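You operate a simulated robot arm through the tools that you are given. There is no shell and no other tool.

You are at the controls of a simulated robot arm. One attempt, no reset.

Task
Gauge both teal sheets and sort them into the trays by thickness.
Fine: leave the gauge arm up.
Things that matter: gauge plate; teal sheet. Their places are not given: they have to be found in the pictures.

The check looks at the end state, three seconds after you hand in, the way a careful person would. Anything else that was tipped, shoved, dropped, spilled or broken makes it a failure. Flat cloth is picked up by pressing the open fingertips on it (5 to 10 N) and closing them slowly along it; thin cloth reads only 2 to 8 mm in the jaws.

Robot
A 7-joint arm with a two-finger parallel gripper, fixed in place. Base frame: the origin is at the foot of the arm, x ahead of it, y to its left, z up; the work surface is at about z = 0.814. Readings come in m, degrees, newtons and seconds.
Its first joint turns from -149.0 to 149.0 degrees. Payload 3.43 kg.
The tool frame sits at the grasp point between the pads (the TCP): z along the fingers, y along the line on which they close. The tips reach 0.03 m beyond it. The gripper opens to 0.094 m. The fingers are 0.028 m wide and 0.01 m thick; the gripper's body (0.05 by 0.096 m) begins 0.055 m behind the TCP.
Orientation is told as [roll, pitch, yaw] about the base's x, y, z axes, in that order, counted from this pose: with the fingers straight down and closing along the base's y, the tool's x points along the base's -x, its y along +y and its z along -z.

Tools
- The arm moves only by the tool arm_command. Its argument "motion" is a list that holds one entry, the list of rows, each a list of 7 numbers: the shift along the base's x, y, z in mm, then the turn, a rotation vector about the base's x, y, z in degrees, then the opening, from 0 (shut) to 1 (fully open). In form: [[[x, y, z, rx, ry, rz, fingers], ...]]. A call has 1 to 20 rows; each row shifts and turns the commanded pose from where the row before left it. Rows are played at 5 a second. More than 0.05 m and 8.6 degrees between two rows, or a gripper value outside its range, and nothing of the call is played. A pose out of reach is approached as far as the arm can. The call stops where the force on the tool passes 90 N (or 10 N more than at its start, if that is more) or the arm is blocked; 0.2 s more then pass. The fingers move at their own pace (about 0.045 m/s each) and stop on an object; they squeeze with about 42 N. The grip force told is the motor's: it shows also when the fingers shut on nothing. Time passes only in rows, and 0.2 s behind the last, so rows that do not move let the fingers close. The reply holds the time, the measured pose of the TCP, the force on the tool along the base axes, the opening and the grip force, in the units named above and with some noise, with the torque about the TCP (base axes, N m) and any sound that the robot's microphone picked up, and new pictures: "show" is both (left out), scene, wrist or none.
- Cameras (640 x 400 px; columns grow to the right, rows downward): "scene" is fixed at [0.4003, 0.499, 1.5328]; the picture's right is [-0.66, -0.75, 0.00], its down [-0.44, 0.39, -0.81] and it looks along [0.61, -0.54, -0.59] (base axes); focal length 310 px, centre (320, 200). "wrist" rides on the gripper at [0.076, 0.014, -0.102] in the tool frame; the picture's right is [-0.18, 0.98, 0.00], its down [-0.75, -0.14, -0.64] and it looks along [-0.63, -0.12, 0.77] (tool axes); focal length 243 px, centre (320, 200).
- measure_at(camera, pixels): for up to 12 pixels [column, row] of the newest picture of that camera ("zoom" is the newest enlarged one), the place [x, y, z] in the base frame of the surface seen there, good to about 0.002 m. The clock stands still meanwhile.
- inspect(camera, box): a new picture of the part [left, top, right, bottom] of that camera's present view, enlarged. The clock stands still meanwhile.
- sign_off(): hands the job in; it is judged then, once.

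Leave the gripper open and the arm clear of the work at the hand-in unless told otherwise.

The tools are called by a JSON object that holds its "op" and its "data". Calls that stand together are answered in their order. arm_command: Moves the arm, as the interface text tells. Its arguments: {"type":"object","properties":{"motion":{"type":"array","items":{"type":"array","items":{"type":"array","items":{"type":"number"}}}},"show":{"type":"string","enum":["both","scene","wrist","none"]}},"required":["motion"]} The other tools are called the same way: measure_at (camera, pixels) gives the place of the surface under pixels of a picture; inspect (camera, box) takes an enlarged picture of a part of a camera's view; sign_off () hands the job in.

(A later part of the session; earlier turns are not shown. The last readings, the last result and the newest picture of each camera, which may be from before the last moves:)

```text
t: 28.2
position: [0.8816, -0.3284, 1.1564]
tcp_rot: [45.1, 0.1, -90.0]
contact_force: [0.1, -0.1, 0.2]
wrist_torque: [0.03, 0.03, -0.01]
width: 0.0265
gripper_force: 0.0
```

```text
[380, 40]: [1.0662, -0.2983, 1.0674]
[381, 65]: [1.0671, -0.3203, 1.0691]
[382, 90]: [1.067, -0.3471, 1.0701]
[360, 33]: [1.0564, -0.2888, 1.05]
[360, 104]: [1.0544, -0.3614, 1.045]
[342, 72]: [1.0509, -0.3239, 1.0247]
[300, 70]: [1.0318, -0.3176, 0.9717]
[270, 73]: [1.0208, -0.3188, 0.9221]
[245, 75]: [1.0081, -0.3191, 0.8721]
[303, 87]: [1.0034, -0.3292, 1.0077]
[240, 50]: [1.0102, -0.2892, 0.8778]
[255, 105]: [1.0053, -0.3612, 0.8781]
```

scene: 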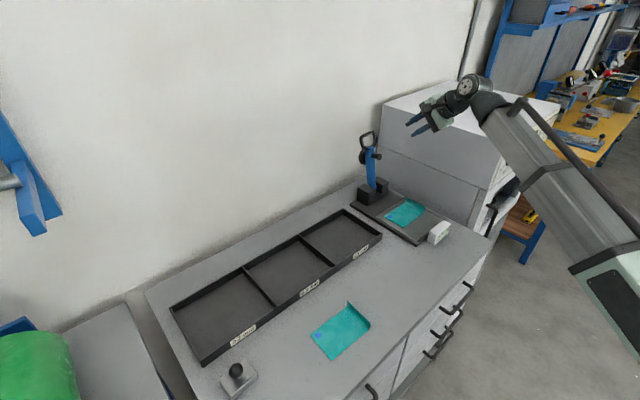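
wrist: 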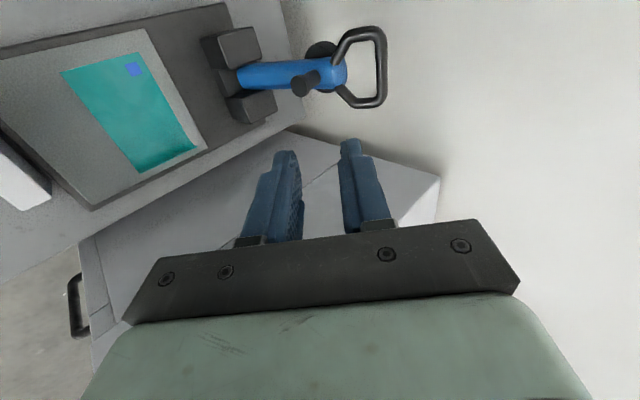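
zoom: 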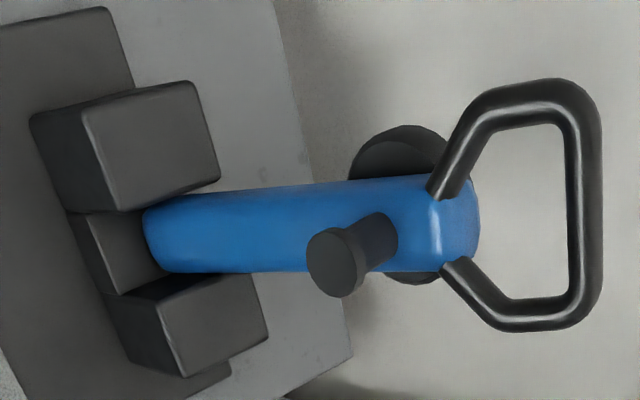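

Bar centre is confirmed at about (1.0715, -0.325, 1.065). I'll move to the pre-approach point 68 mm before it along the finger direction, TCP (1.0235, -0.325, 1.113).

{"op": "arm_command", "data": {"motion": [[[28.4, 0.7, -8.7, 0, 0, 0, 0.28], [28.4, 0.7, -8.7, 0, 0, 0, 0.28], [28.4, 0.7, -8.7, 0, 0, 0, 0.28], [28.4, 0.7, -8.7, 0, 0, 0, 0.28], [28.4, 0.7, -8.7, 0, 0, 0, 0.28], [0, 0, 0, 0, 0, 0, 0.28]]], "show": "both"}}

{"op": "inspect", "data": {"camera": "scene", "box": [340, 80, 450, 200]}}

{"op": "inspect", "data": {"camera": "wrist", "box": [200, 60, 420, 240]}}

```text
t: 29.6
position: [1.0241, -0.3272, 1.1106]
tcp_rot: [45.1, 0.0, -89.9]
contact_force: [-0.2, -0.3, 0.6]
wrist_torque: [-0.02, 0.02, 0.03]
width: 0.0264
gripper_force: 0.0
```

scene: 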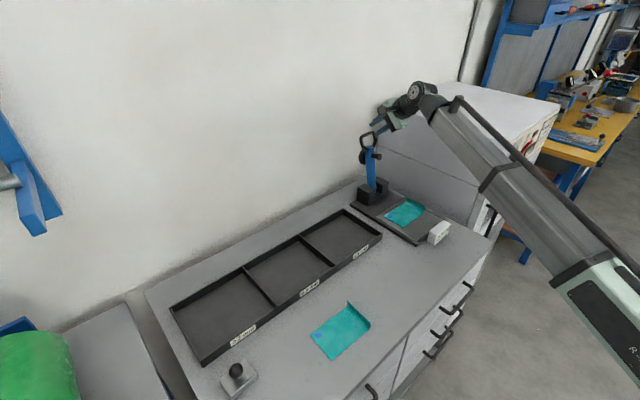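
wrist: 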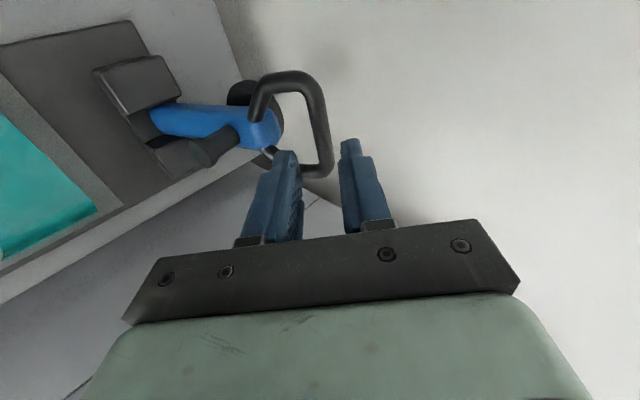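

```text
3.33 times, centred on (395, 140) of scene
```

zoom: 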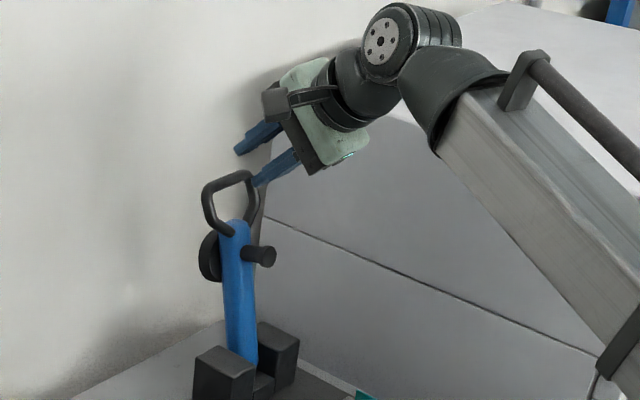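

```text
2.22 times, centred on (310, 150) of wrist
```

zoom: 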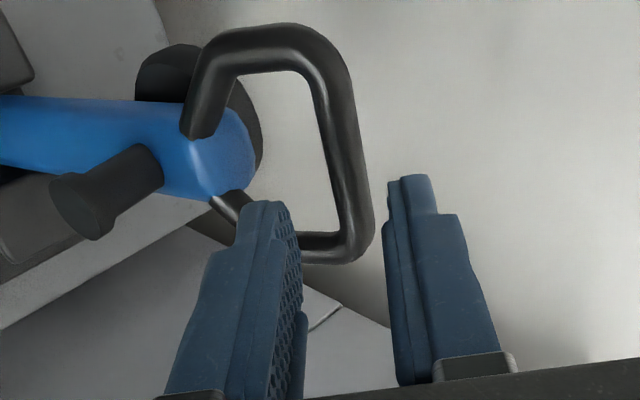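

The bar appears centred between the two fingers. I'll advance 40 mm along the finger direction in small steps, nudging +2 mm in y, then check.

{"op": "arm_command", "data": {"motion": [[[0.8, 2, 0.8, 0, 0, 0, 0.28], [7.1, 0, -7.1, 0, 0, 0, 0.28], [7.1, 0, -7.1, 0, 0, 0, 0.28], [5, 0, -5, 0, 0, 0, 0.28], [5, 0, -5, 0, 0, 0, 0.28], [4, 0, -4, 0, 0, 0, 0.28], [0, 0, 0, 0, 0, 0, 0.28]]], "show": "both"}}

{"op": "inspect", "data": {"camera": "scene", "box": [340, 90, 420, 170]}}

{"op": "inspect", "data": {"camera": "wrist", "box": [200, 60, 420, 240]}}

```text
t: 31.2
position: [1.0507, -0.3226, 1.0823]
tcp_rot: [45.0, 0.0, -90.0]
contact_force: [-0.6, 0.0, 0.4]
wrist_torque: [-0.01, -0.03, -0.02]
width: 0.0259
gripper_force: 0.0
```

scene: 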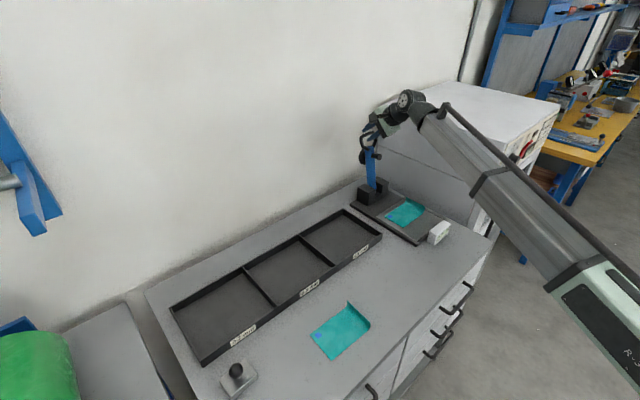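
wrist: 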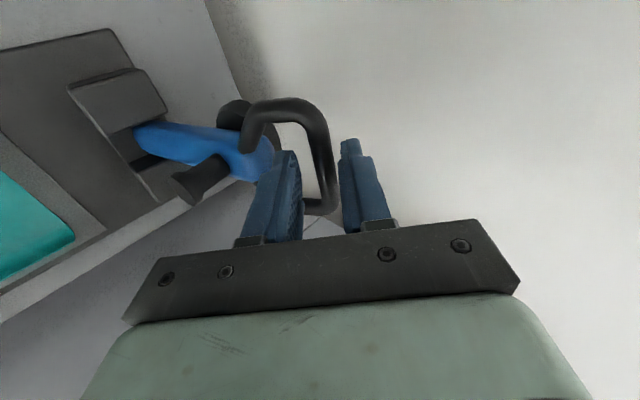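

```text
5.00 times, centred on (380, 130) of scene
```

zoom: 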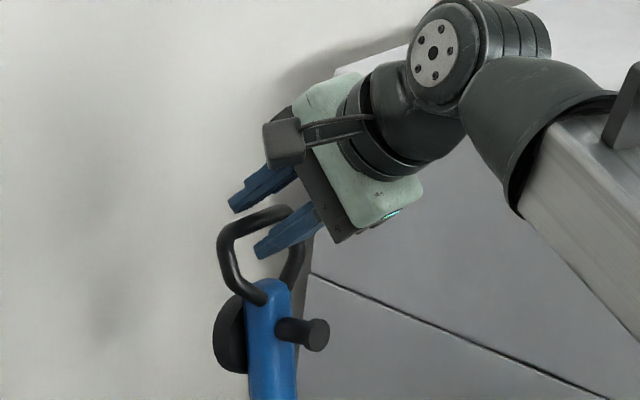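

```text
2.22 times, centred on (310, 150) of wrist
```

zoom: 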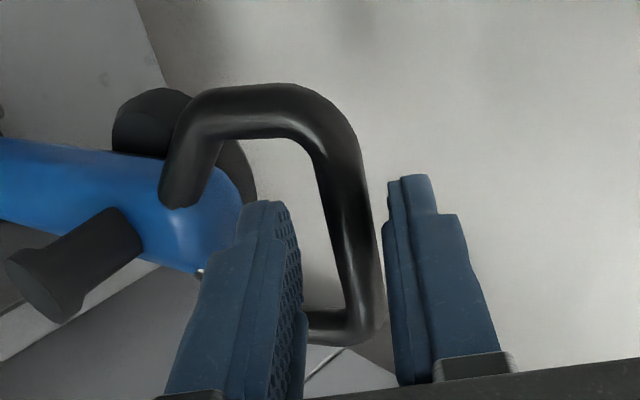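

The tips are just passing the bar, which sits between them with no contact force. I'll advance another 19 mm so the bar lies about 8 mm beyond the TCP.

{"op": "arm_command", "data": {"motion": [[[4, 0, -4, 0, 0, 0, 0.28], [4, 0, -4, 0, 0, 0, 0.28], [3, 0, -3, 0, 0, 0, 0.28], [2.5, 0, -2.5, 0, 0, 0, 0.28], [0, 0, 0, 0, 0, 0, 0.28]]], "show": "both"}}

{"op": "inspect", "data": {"camera": "scene", "box": [340, 90, 420, 170]}}

{"op": "inspect", "data": {"camera": "wrist", "box": [200, 60, 420, 240]}}

```text
t: 32.4
position: [1.0637, -0.3222, 1.0693]
tcp_rot: [45.0, -0.1, -90.0]
contact_force: [0.7, 0.1, -0.2]
wrist_torque: [0.03, 0.01, 0.01]
width: 0.0261
gripper_force: 0.1
```

scene: 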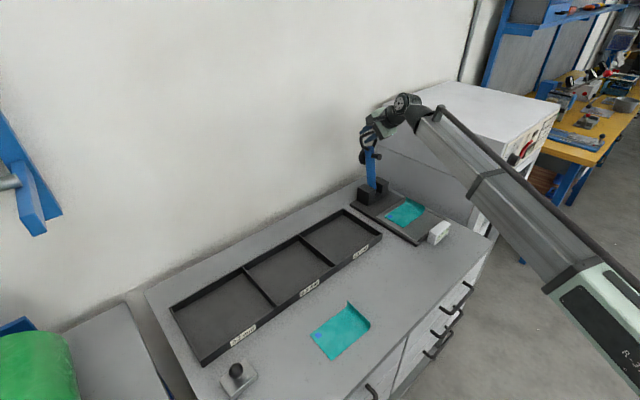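
wrist: 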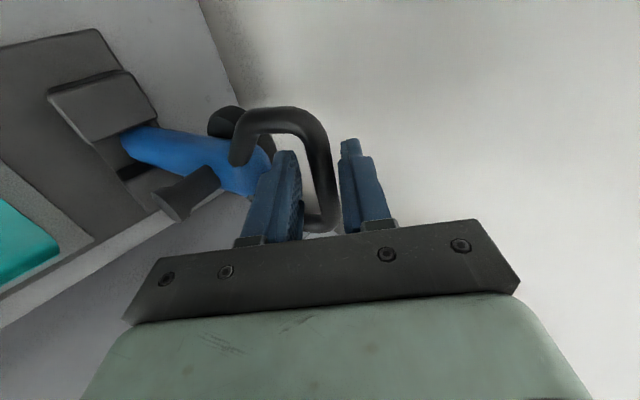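

```text
5.00 times, centred on (380, 130) of scene
```

zoom: 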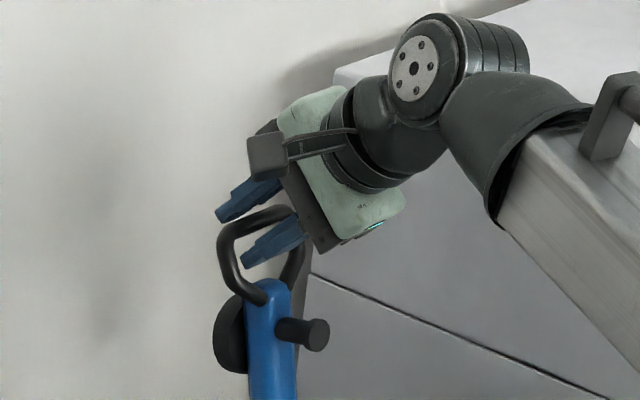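

```text
2.22 times, centred on (310, 150) of wrist
```

zoom: 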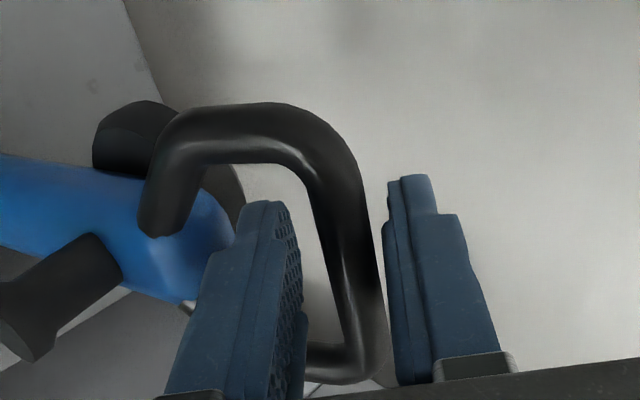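

The handle bar is caged between the fingers. I'll narrow the gap to about 20 mm and start drawing the arm forward along its arc, taking the pivot as about (1.02, 0.864), about 15° first, then check.

{"op": "arm_command", "data": {"motion": [[[0, 0, 0, 0, 0, 0, 0.22], [0, 0, 0, 0, 0, 0, 0.22], [-6, 0, 1.5, 0, 0, 0, 0.22], [-7, 0, 1.2, 0, 0, 0, 0.22], [-7, 0, 1.2, 0, 0, 0, 0.22], [-7, 0, 1.1, 0, 0, 0, 0.22], [-9, 0, 1, 0, 0, 0, 0.22], [-9, 0, 0.5, 0, 0, 0, 0.22], [-9, 0, 0, 0, 0, 0, 0.22], [0, 0, 0, 0, 0, 0, 0.22]]], "show": "both"}}

{"op": "inspect", "data": {"camera": "scene", "box": [340, 90, 440, 190]}}

{"op": "inspect", "data": {"camera": "wrist", "box": [120, 60, 420, 240]}}

```text
t: 34.6
position: [1.0105, -0.3219, 1.0751]
tcp_rot: [45.0, 0.0, -90.0]
contact_force: [-0.1, -0.5, 1.9]
wrist_torque: [0.04, -0.01, 0.01]
width: 0.0213
gripper_force: 0.2
```

scene: 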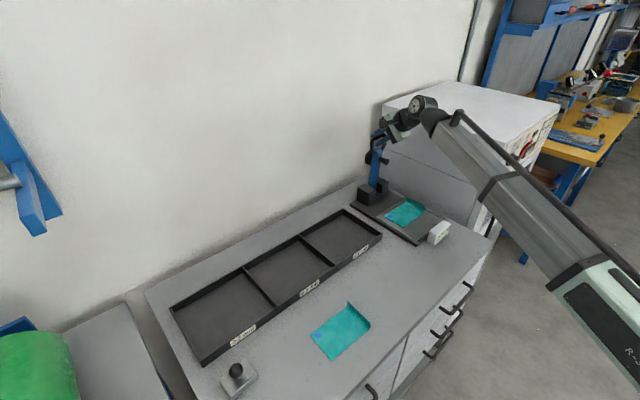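
wrist: 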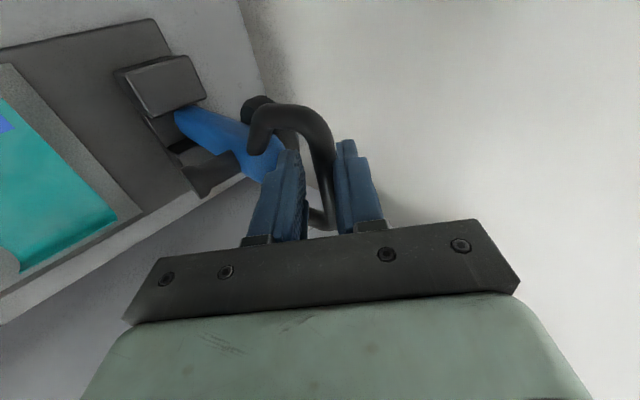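

```text
4.00 times, centred on (390, 140) of scene
```

zoom: 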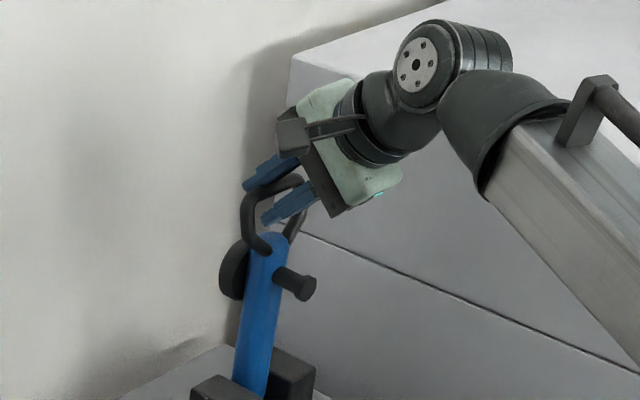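

```text
2.13 times, centred on (270, 150) of wrist
```

zoom: 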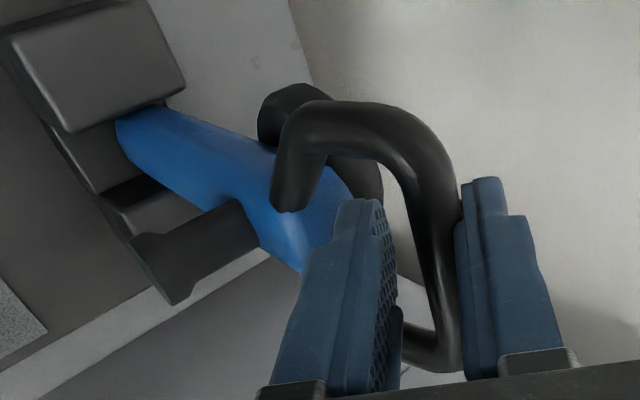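

The arm follows with only about 2 N and is now near vertical. I'll continue along the arc past the balance point, slowly.

{"op": "arm_command", "data": {"motion": [[[-9, 0, -0.4, 0, 0, 0, 0.22], [-9, 0, -0.7, 0, 0, 0, 0.22], [-9, 0, -1, 0, 0, 0, 0.22], [-9, 0, -1.5, 0, 0, 0, 0.22], [-8.9, 0, -1.8, 0, 0, 0, 0.22], [-8.7, 0, -2.2, 0, 0, 0, 0.22], [0, 0, 0, 0, 0, 0, 0.22]]], "show": "both"}}

{"op": "inspect", "data": {"camera": "wrist", "box": [120, 60, 420, 240]}}

{"op": "inspect", "data": {"camera": "scene", "box": [340, 90, 440, 190]}}

```text
t: 36.2
position: [0.9586, -0.3216, 1.0694]
tcp_rot: [45.1, 0.0, -89.9]
contact_force: [-2.0, -0.1, 10.5]
wrist_torque: [0.14, -0.11, 0.03]
width: 0.0236
gripper_force: 2.9
```

scene: 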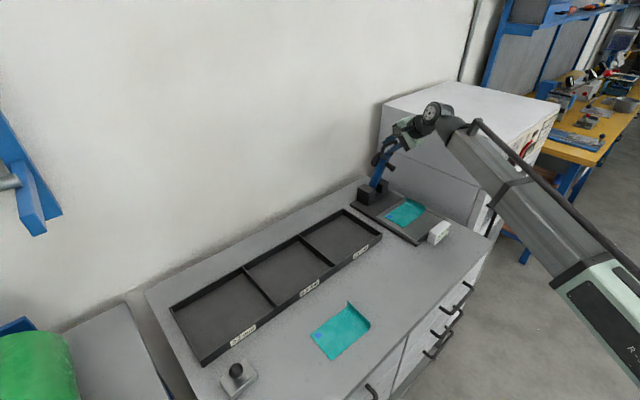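
wrist: 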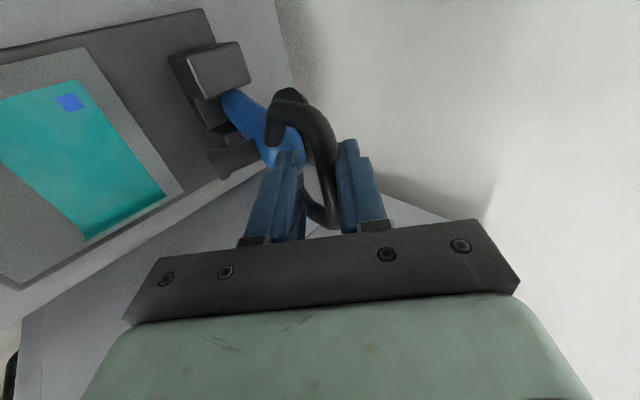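

```text
2.13 times, centred on (270, 150) of wrist
```

zoom: 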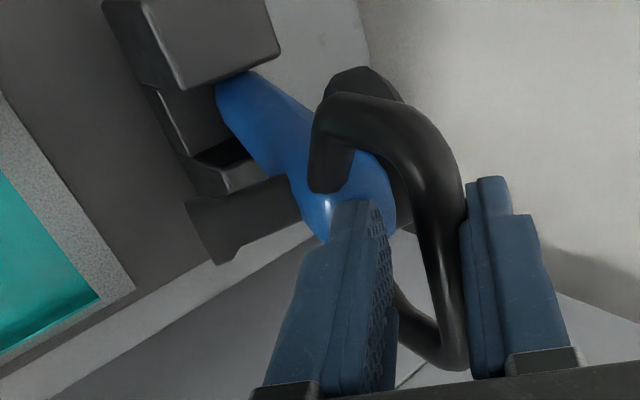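

```text
4.00 times, centred on (390, 140) of scene
```

zoom: 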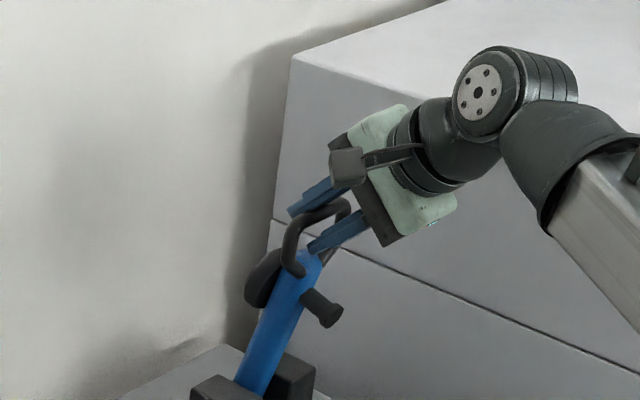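

There is 10 N upward and the jaws are nudged open to 23.6 mm, so something is lightly wedged. I'll measure where the bar and the arm's end are now before going on.

{"op": "measure_at", "data": {"camera": "wrist", "pixels": [[326, 150], [328, 173], [328, 190], [325, 130], [290, 145], [270, 150], [245, 110], [262, 120], [300, 150], [285, 165], [230, 160], [302, 112]]}}

{"op": "inspect", "data": {"camera": "scene", "box": [380, 105, 440, 150]}}

{"op": "measure_at", "data": {"camera": "scene", "pixels": [[393, 145], [405, 147], [402, 155], [411, 168], [385, 170], [377, 180]]}}

```text
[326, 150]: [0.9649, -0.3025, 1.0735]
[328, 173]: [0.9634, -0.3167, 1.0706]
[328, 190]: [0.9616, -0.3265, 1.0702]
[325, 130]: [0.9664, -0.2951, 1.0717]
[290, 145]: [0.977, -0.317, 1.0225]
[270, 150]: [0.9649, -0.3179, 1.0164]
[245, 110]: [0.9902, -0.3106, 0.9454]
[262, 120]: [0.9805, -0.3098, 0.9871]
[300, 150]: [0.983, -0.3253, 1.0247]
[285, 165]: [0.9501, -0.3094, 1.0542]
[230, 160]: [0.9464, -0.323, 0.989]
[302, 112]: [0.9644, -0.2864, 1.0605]
```

```text
8.89 times, centred on (410, 128) of scene
```

zoom: 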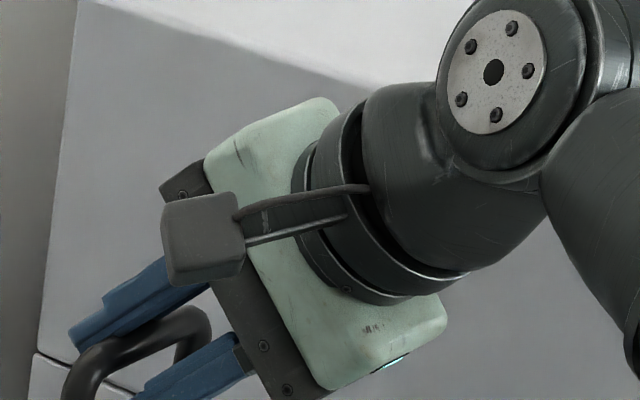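

```text
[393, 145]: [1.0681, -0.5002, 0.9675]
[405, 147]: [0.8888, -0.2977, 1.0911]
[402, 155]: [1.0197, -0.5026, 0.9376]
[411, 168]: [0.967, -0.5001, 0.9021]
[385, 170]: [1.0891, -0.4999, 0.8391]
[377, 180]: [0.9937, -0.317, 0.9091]
```

The bar centre is at about (0.967, 1.066), as predicted, so the pivot guess is good. The hinge seems to have some friction, and the fingers are about 3 mm off-centre in y. I'll correct y by -3 mm and continue along the arc.

{"op": "arm_command", "data": {"motion": [[[-4, -1.5, -1, 0, 0, 0, 0.22], [-5, -1.5, -1.8, 0, 0, 0, 0.22], [-8, 0, -3, 0, 0, 0, 0.22], [-8.6, 0, -3.2, 0, 0, 0, 0.22], [-8.3, 0, -3.7, 0, 0, 0, 0.22], [-8, 0, -4.2, 0, 0, 0, 0.22], [-7.9, 0, -4.4, 0, 0, 0, 0.22], [0, 0, 0, 0, 0, 0, 0.22]]], "show": "both"}}

{"op": "inspect", "data": {"camera": "wrist", "box": [120, 60, 420, 240]}}

{"op": "inspect", "data": {"camera": "scene", "box": [340, 90, 440, 210]}}

```text
t: 38.0
position: [0.908, -0.3267, 1.0461]
tcp_rot: [45.0, 0.0, -90.0]
contact_force: [-0.7, 0.6, -0.3]
wrist_torque: [0.0, 0.0, -0.02]
width: 0.021
gripper_force: 1.0
```

scene: 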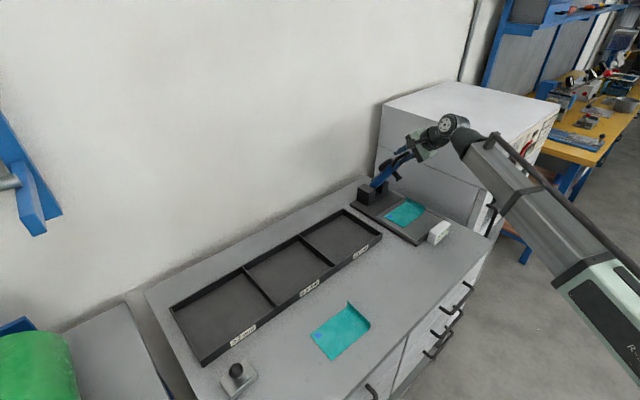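
wrist: 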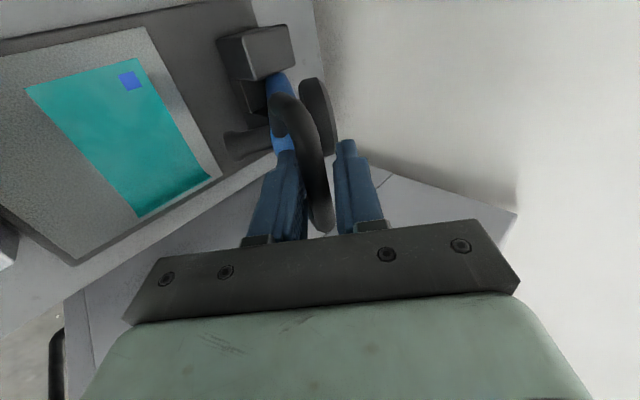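

```text
2.13 times, centred on (270, 150) of wrist
```

zoom: 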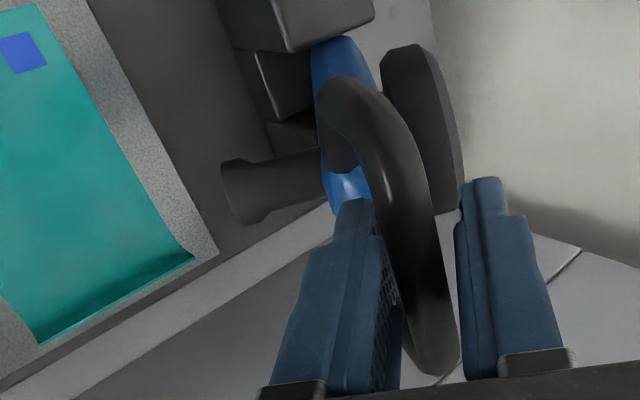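

```text
3.33 times, centred on (390, 150) of scene
```

zoom: 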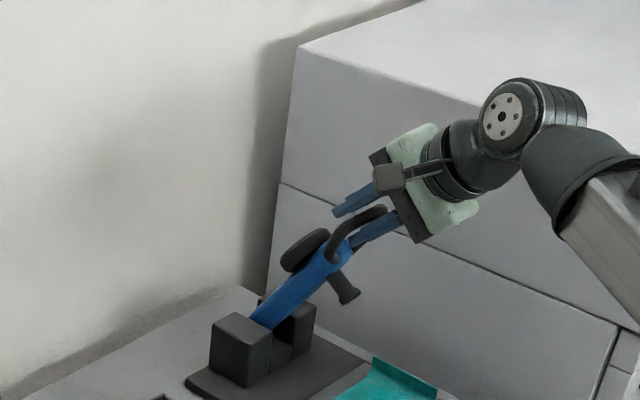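

No force now and the arm is about a third of the way down. I'll continue the arc.

{"op": "arm_command", "data": {"motion": [[[-7.7, 0, -4.8, 0, 0, 0, 0.22], [-7.5, 0, -5.1, 0, 0, 0, 0.22], [-7.2, 0, -5.4, 0, 0, 0, 0.22], [-7, 0, -5.8, 0, 0, 0, 0.22], [-6.8, 0, -6, 0, 0, 0, 0.22], [-6.5, 0, -6.3, 0, 0, 0, 0.22], [0, 0, 0, 0, 0, 0, 0.22]]], "show": "both"}}

{"op": "inspect", "data": {"camera": "wrist", "box": [120, 60, 420, 240]}}

{"op": "inspect", "data": {"camera": "scene", "box": [350, 110, 450, 230]}}

```text
t: 39.6
position: [0.8665, -0.3243, 1.0146]
tcp_rot: [44.9, 0.0, -89.9]
contact_force: [-1.1, 0.6, -1.9]
wrist_torque: [0.03, -0.01, 0.01]
width: 0.0213
gripper_force: 0.9
```

scene: 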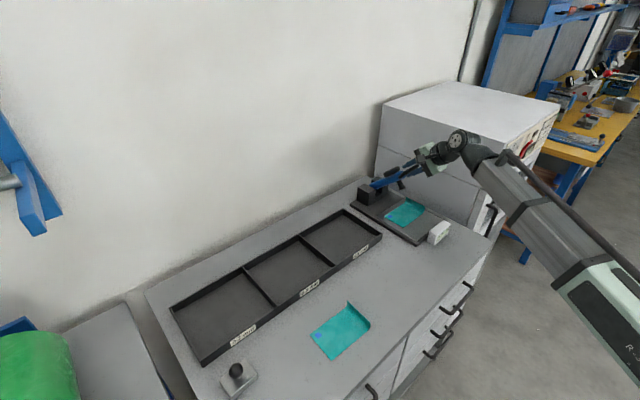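
wrist: 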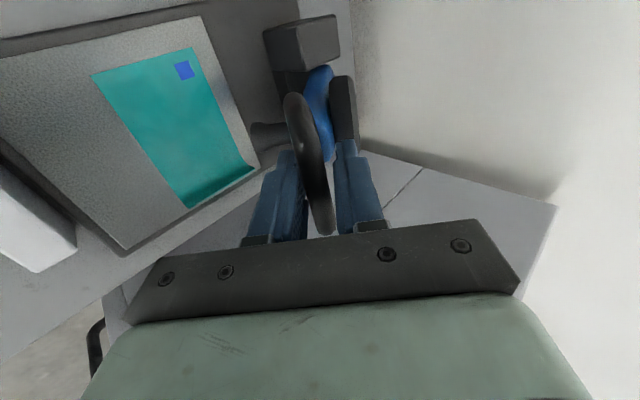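

```text
2.13 times, centred on (270, 150) of wrist
```

zoom: 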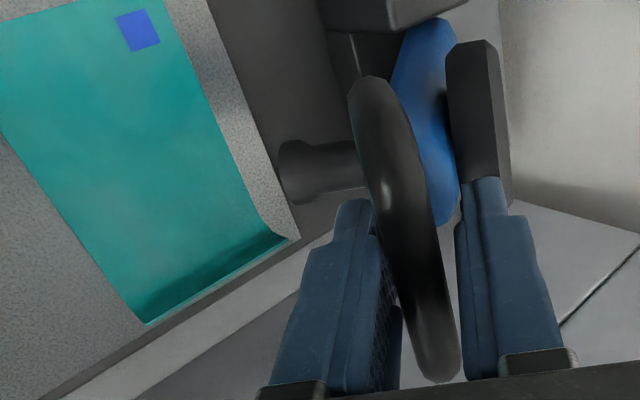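

```text
3.33 times, centred on (400, 170) of scene
```

zoom: 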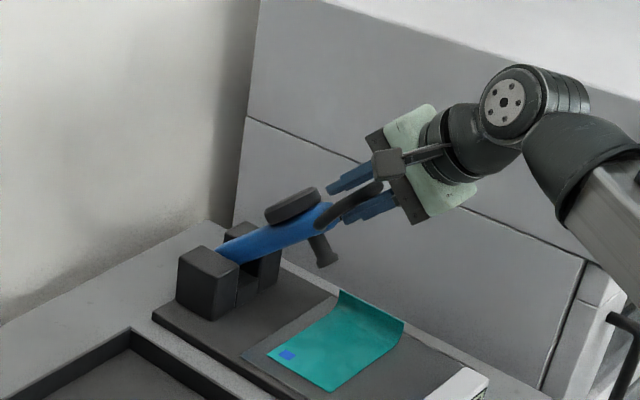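

The arm is about halfway down and everything is clear. I'll continue the arc.

{"op": "arm_command", "data": {"motion": [[[-6.2, 0, -6.6, 0, 0, 0, 0.22], [-5.9, 0, -6.9, 0, 0, 0, 0.22], [-5.5, 0, -7.1, 0, 0, 0, 0.22], [-5.3, 0, -7.4, 0, 0, 0, 0.22], [-5, 0, -7.6, 0, 0, 0, 0.22], [-4.6, 0, -7.7, 0, 0, 0, 0.22], [0, 0, 0, 0, 0, 0, 0.22]]], "show": "both"}}

{"op": "inspect", "data": {"camera": "wrist", "box": [120, 60, 420, 240]}}

{"op": "inspect", "data": {"camera": "scene", "box": [350, 120, 460, 250]}}

```text
t: 41.2
position: [0.8323, -0.3241, 0.9708]
tcp_rot: [45.0, -0.1, -90.0]
contact_force: [-0.7, -0.5, -0.2]
wrist_torque: [-0.02, 0.02, 0.02]
width: 0.0213
gripper_force: 0.9
```

scene: 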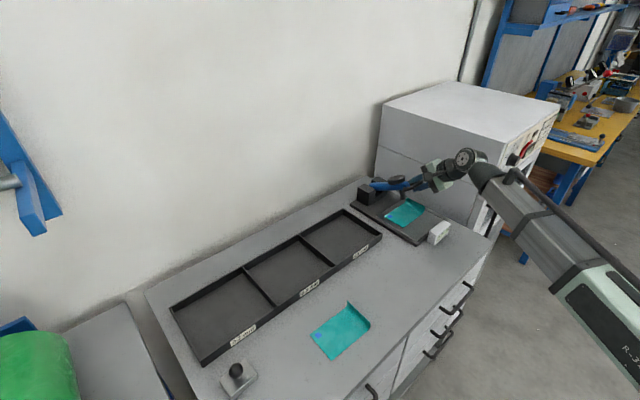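
wrist: 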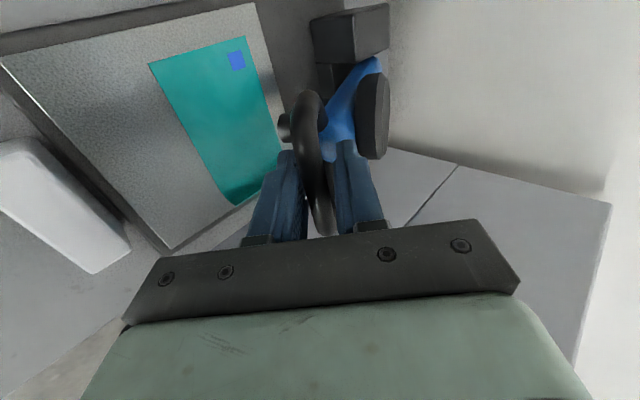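

```text
2.13 times, centred on (270, 150) of wrist
```

zoom: 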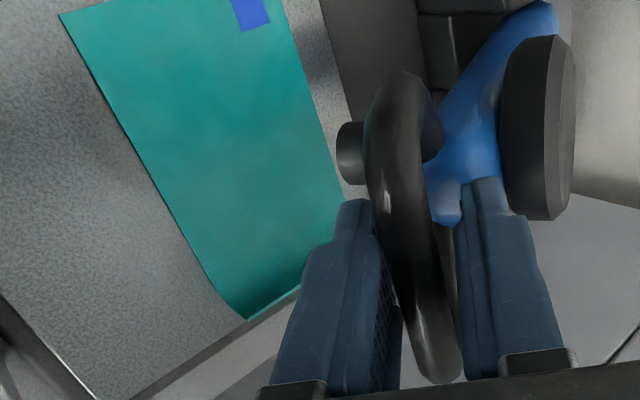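

```text
3.08 times, centred on (405, 185) of scene
```

zoom: 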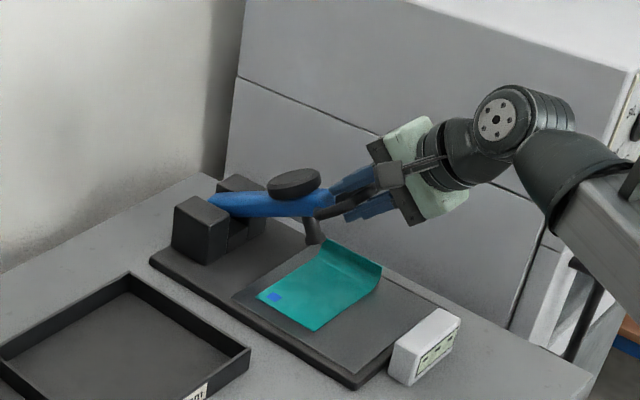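

The foot is approaching the sheet and there's still no force. I'll continue down the arc.

{"op": "arm_command", "data": {"motion": [[[-4.3, 0, -7.9, 0, 0, 0, 0.22], [-3.9, 0, -8.2, 0, 0, 0, 0.22], [-3.5, 0, -8.4, 0, 0, 0, 0.22], [-3.2, 0, -8.5, 0, 0, 0, 0.22], [-2.8, 0, -8.6, 0, 0, 0, 0.22], [-2.5, 0, -8.7, 0, 0, 0, 0.22], [0, 0, 0, 0, 0, 0, 0.22]]], "show": "both"}}

{"op": "inspect", "data": {"camera": "wrist", "box": [120, 60, 420, 240]}}

{"op": "inspect", "data": {"camera": "scene", "box": [350, 120, 460, 250]}}

```text
t: 42.8
position: [0.8118, -0.3253, 0.9214]
tcp_rot: [45.1, 0.0, -90.0]
contact_force: [-0.4, 0.7, -0.8]
wrist_torque: [-0.03, 0.01, 0.0]
width: 0.0214
gripper_force: 0.2
```

scene: 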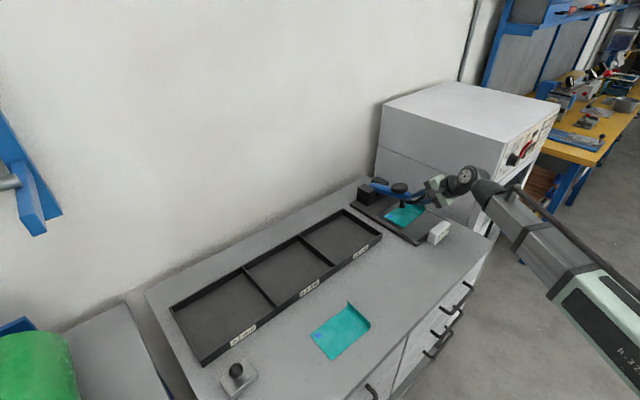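
wrist: 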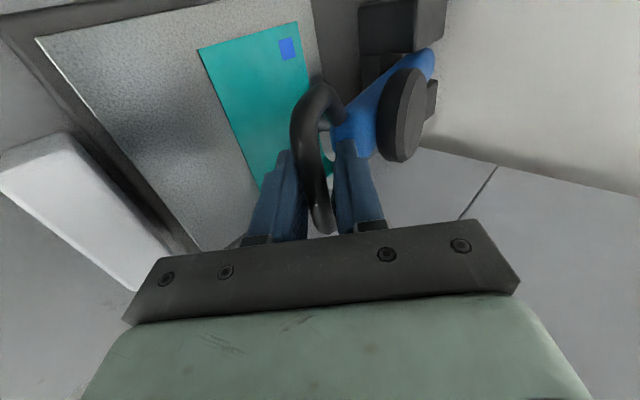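

```text
2.13 times, centred on (270, 150) of wrist
```

zoom: 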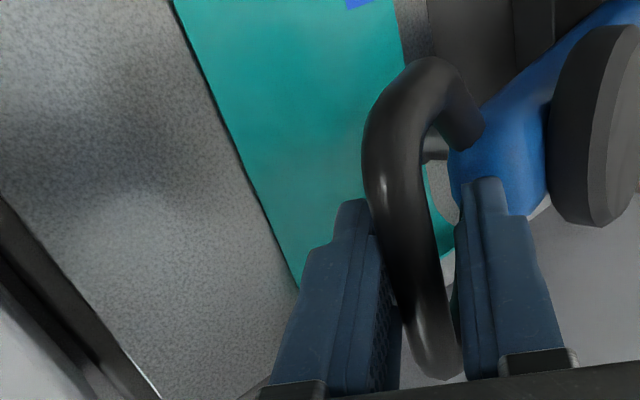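

```text
3.08 times, centred on (405, 185) of scene
```

zoom: 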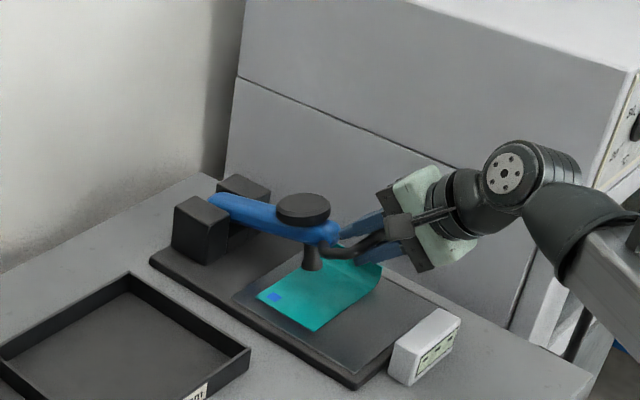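

The foot is just above the sheet's middle. I'll continue down in smaller steps.

{"op": "arm_command", "data": {"motion": [[[-1.5, 0, -6, 0, 0, 0, 0.22], [-1.3, 0, -6, 0, 0, 0, 0.22], [-1.1, 0, -6, 0, 0, 0, 0.22], [-0.9, 0, -6, 0, 0, 0, 0.22], [0, 0, 0, 0, 0, 0, 0.22]]], "show": "both"}}

{"op": "inspect", "data": {"camera": "wrist", "box": [120, 60, 420, 240]}}

{"op": "inspect", "data": {"camera": "scene", "box": [370, 160, 460, 250]}}

```text
t: 44.0
position: [0.8069, -0.3262, 0.8963]
tcp_rot: [45.0, 0.0, -90.1]
contact_force: [-1.5, 1.0, -1.1]
wrist_torque: [-0.01, 0.01, 0.05]
width: 0.0219
gripper_force: 0.7
```

scene: 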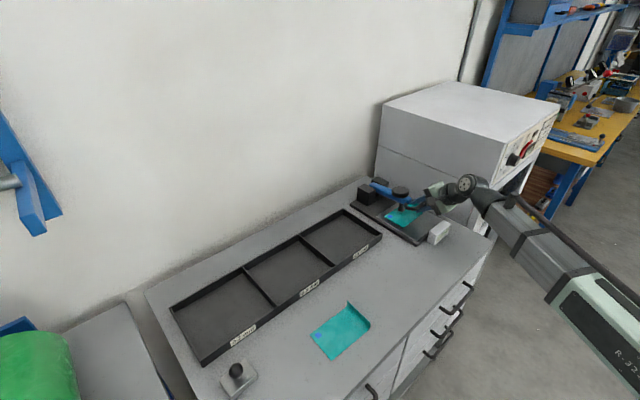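
wrist: 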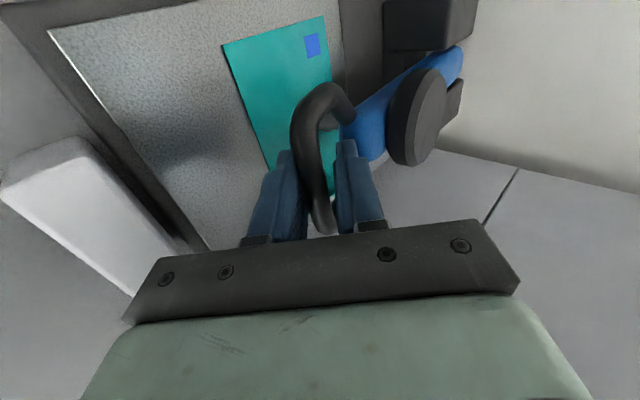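

```text
2.13 times, centred on (270, 150) of wrist
```

zoom: 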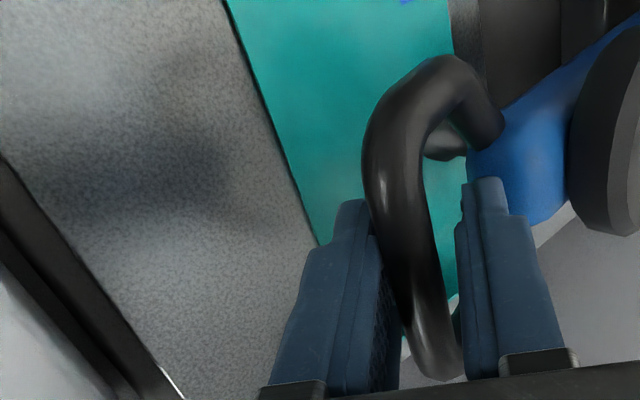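

```text
4.44 times, centred on (415, 205) of scene
```

zoom: 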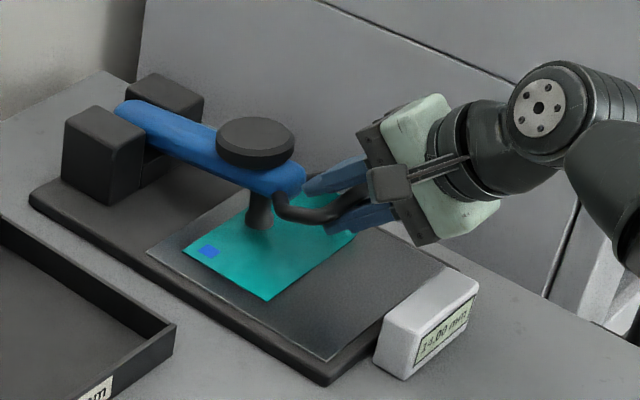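

The display now reads about "14.00 mm", so the foot is still roughly 14 mm above. I'll go down another 16 mm at the bar in small steps.

{"op": "arm_command", "data": {"motion": [[[-0.6, 0, -4, 0, 0, 0, 0.22], [-0.4, 0, -4, 0, 0, 0, 0.22], [-0.2, 0, -4, 0, 0, 0, 0.22], [0, 0, -4, 0, 0, 0, 0.22], [0, 0, 0, 0, 0, 0, 0.22]]], "show": "both"}}

{"op": "inspect", "data": {"camera": "scene", "box": [370, 160, 460, 250]}}

{"op": "inspect", "data": {"camera": "scene", "box": [420, 215, 460, 245]}}

```text
t: 45.2
position: [0.8059, -0.3249, 0.8796]
tcp_rot: [45.0, 0.0, -89.9]
contact_force: [-3.1, 0.3, -1.7]
wrist_torque: [0.01, 0.01, 0.03]
width: 0.0226
gripper_force: 1.4
```

scene: 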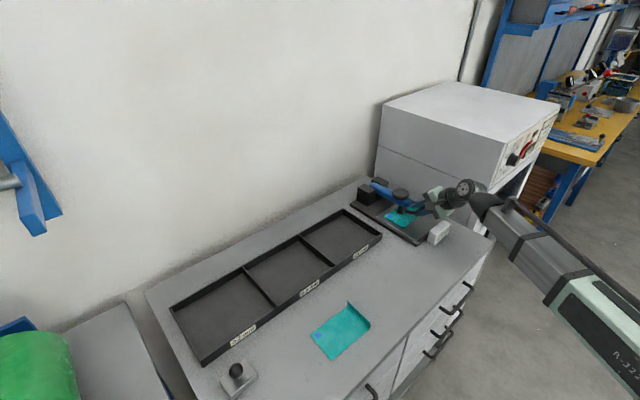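
wrist: 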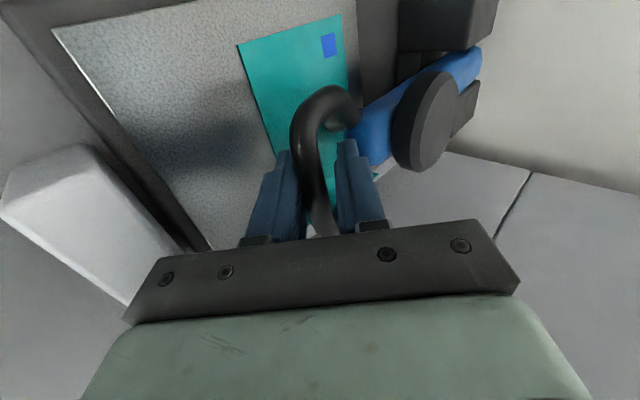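

```text
4.44 times, centred on (415, 205) of scene
```

zoom: 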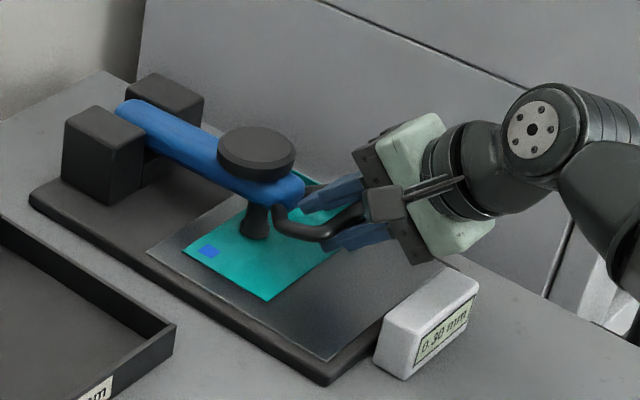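

```text
13.33 times, centred on (440, 230) of scene
```

zoom: 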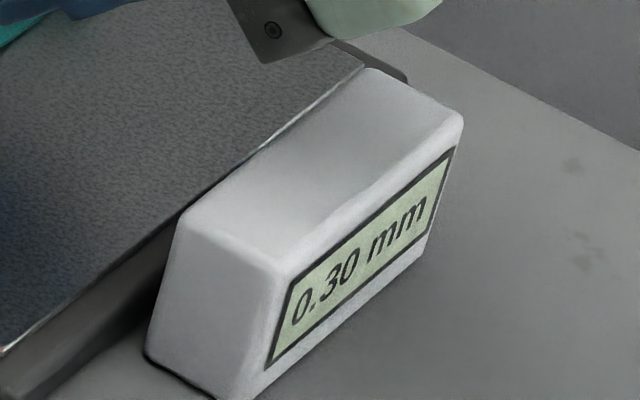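

The display reads 0.30 mm, but a few newtons still rest on my lower finger. I'll lower 4 mm more so the foot rests freely, and re-read.

{"op": "arm_command", "data": {"motion": [[[0, 0, -2, 0, 0, 0, 0.22], [0, 0, -2, 0, 0, 0, 0.22], [0, 0, 0, 0, 0, 0, 0.24], [0, 0, 0, 0, 0, 0, 0.24]]], "show": "both"}}

{"op": "inspect", "data": {"camera": "scene", "box": [370, 160, 460, 250]}}

{"op": "inspect", "data": {"camera": "scene", "box": [420, 215, 460, 245]}}

```text
t: 46.2
position: [0.8059, -0.3248, 0.8771]
tcp_rot: [44.9, 0.1, -90.0]
contact_force: [0.5, -0.1, -0.2]
wrist_torque: [0.0, -0.03, -0.02]
width: 0.0229
gripper_force: 0.0
```

scene: 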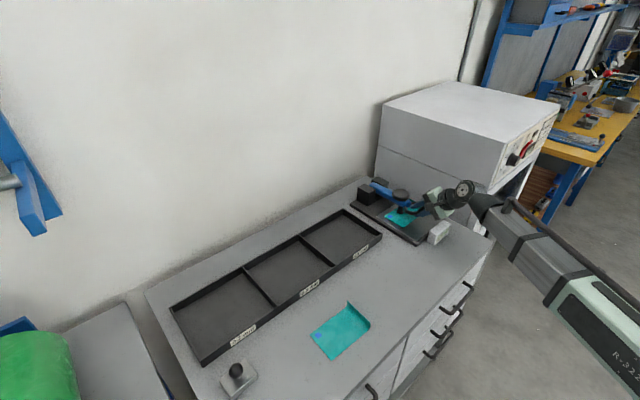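
wrist: 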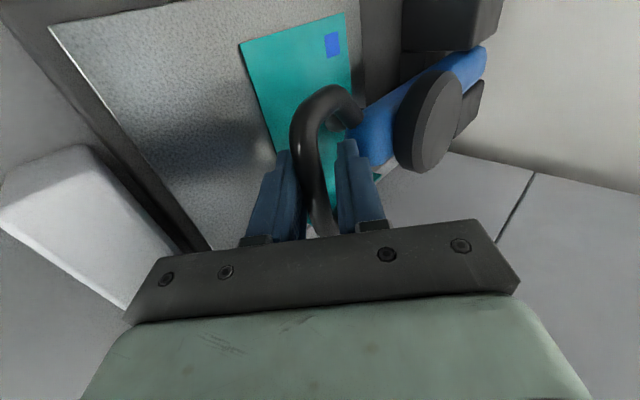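

```text
4.44 times, centred on (415, 205) of scene
```

zoom: 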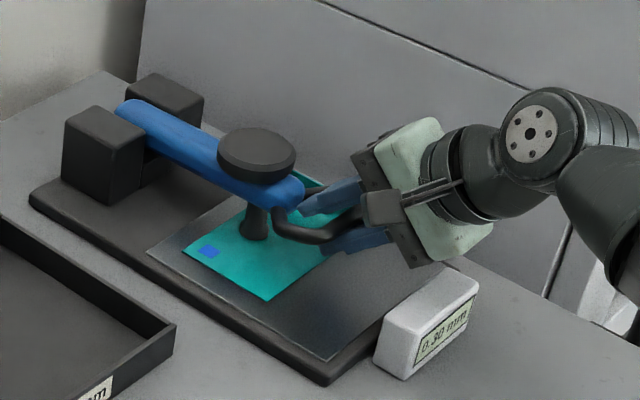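

```text
13.33 times, centred on (440, 230) of scene
```

zoom: 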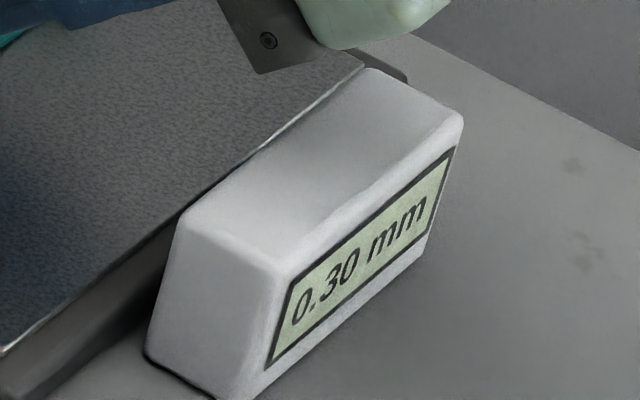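

The reading is stable at 0.30 mm with no force on the tool, and the foot rests on a flat part of the sheet away from the mark. Now I'll raise the arm by reversing the arc, first half.

{"op": "arm_command", "data": {"motion": [[[0.8, 0, 5.8, 0, 0, 0, 0.22], [0.8, 0, 5.8, 0, 0, 0, 0.22], [0.8, 0, 5.9, 0, 0, 0, 0.22], [1.4, 0, 8.9, 0, 0, 0, 0.22], [1.7, 0, 8.9, 0, 0, 0, 0.22], [1.9, 0, 8.9, 0, 0, 0, 0.22], [2.5, 0, 8.7, 0, 0, 0, 0.22], [2.8, 0, 8.6, 0, 0, 0, 0.22], [3.2, 0, 8.5, 0, 0, 0, 0.22], [3.5, 0, 8.4, 0, 0, 0, 0.22], [3.9, 0, 8.2, 0, 0, 0, 0.22], [4.3, 0, 7.9, 0, 0, 0, 0.22], [4.6, 0, 7.8, 0, 0, 0, 0.22], [5, 0, 7.6, 0, 0, 0, 0.22], [5.3, 0, 7.3, 0, 0, 0, 0.22], [0, 0, 0, 0, 0, 0, 0.22]]], "show": "both"}}

{"op": "inspect", "data": {"camera": "wrist", "box": [120, 60, 420, 240]}}

{"op": "inspect", "data": {"camera": "scene", "box": [350, 120, 460, 250]}}

```text
t: 49.6
position: [0.8495, -0.325, 0.9926]
tcp_rot: [45.0, 0.1, -90.0]
contact_force: [0.0, 0.3, -1.1]
wrist_torque: [-0.03, 0.04, 0.0]
width: 0.0211
gripper_force: 1.0
```

scene: 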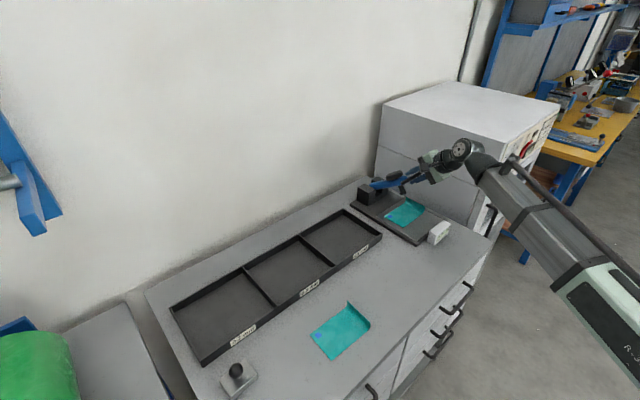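
wrist: 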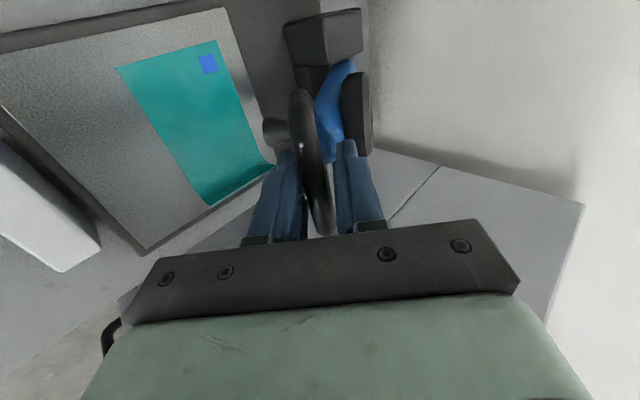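

```text
2.13 times, centred on (270, 150) of wrist
```

zoom: 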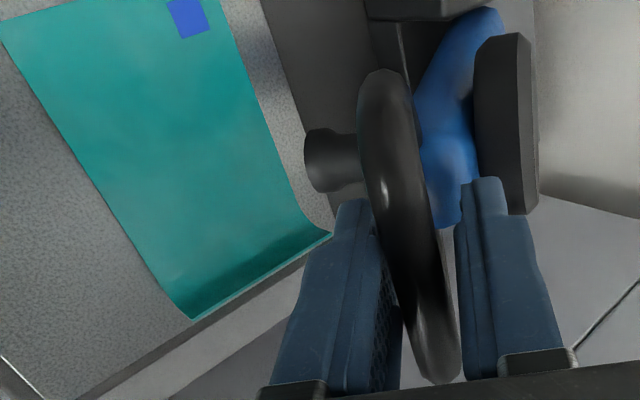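

```text
3.08 times, centred on (405, 185) of scene
```

zoom: 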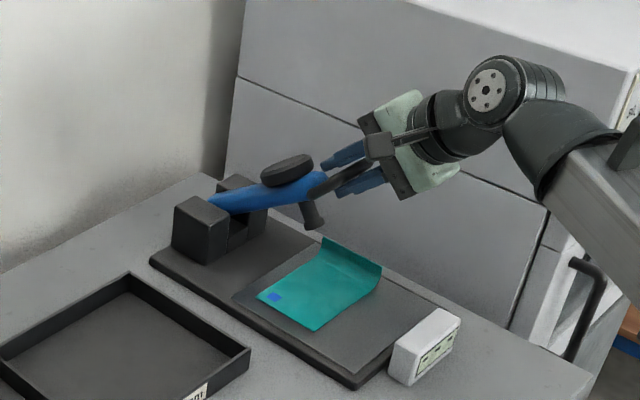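

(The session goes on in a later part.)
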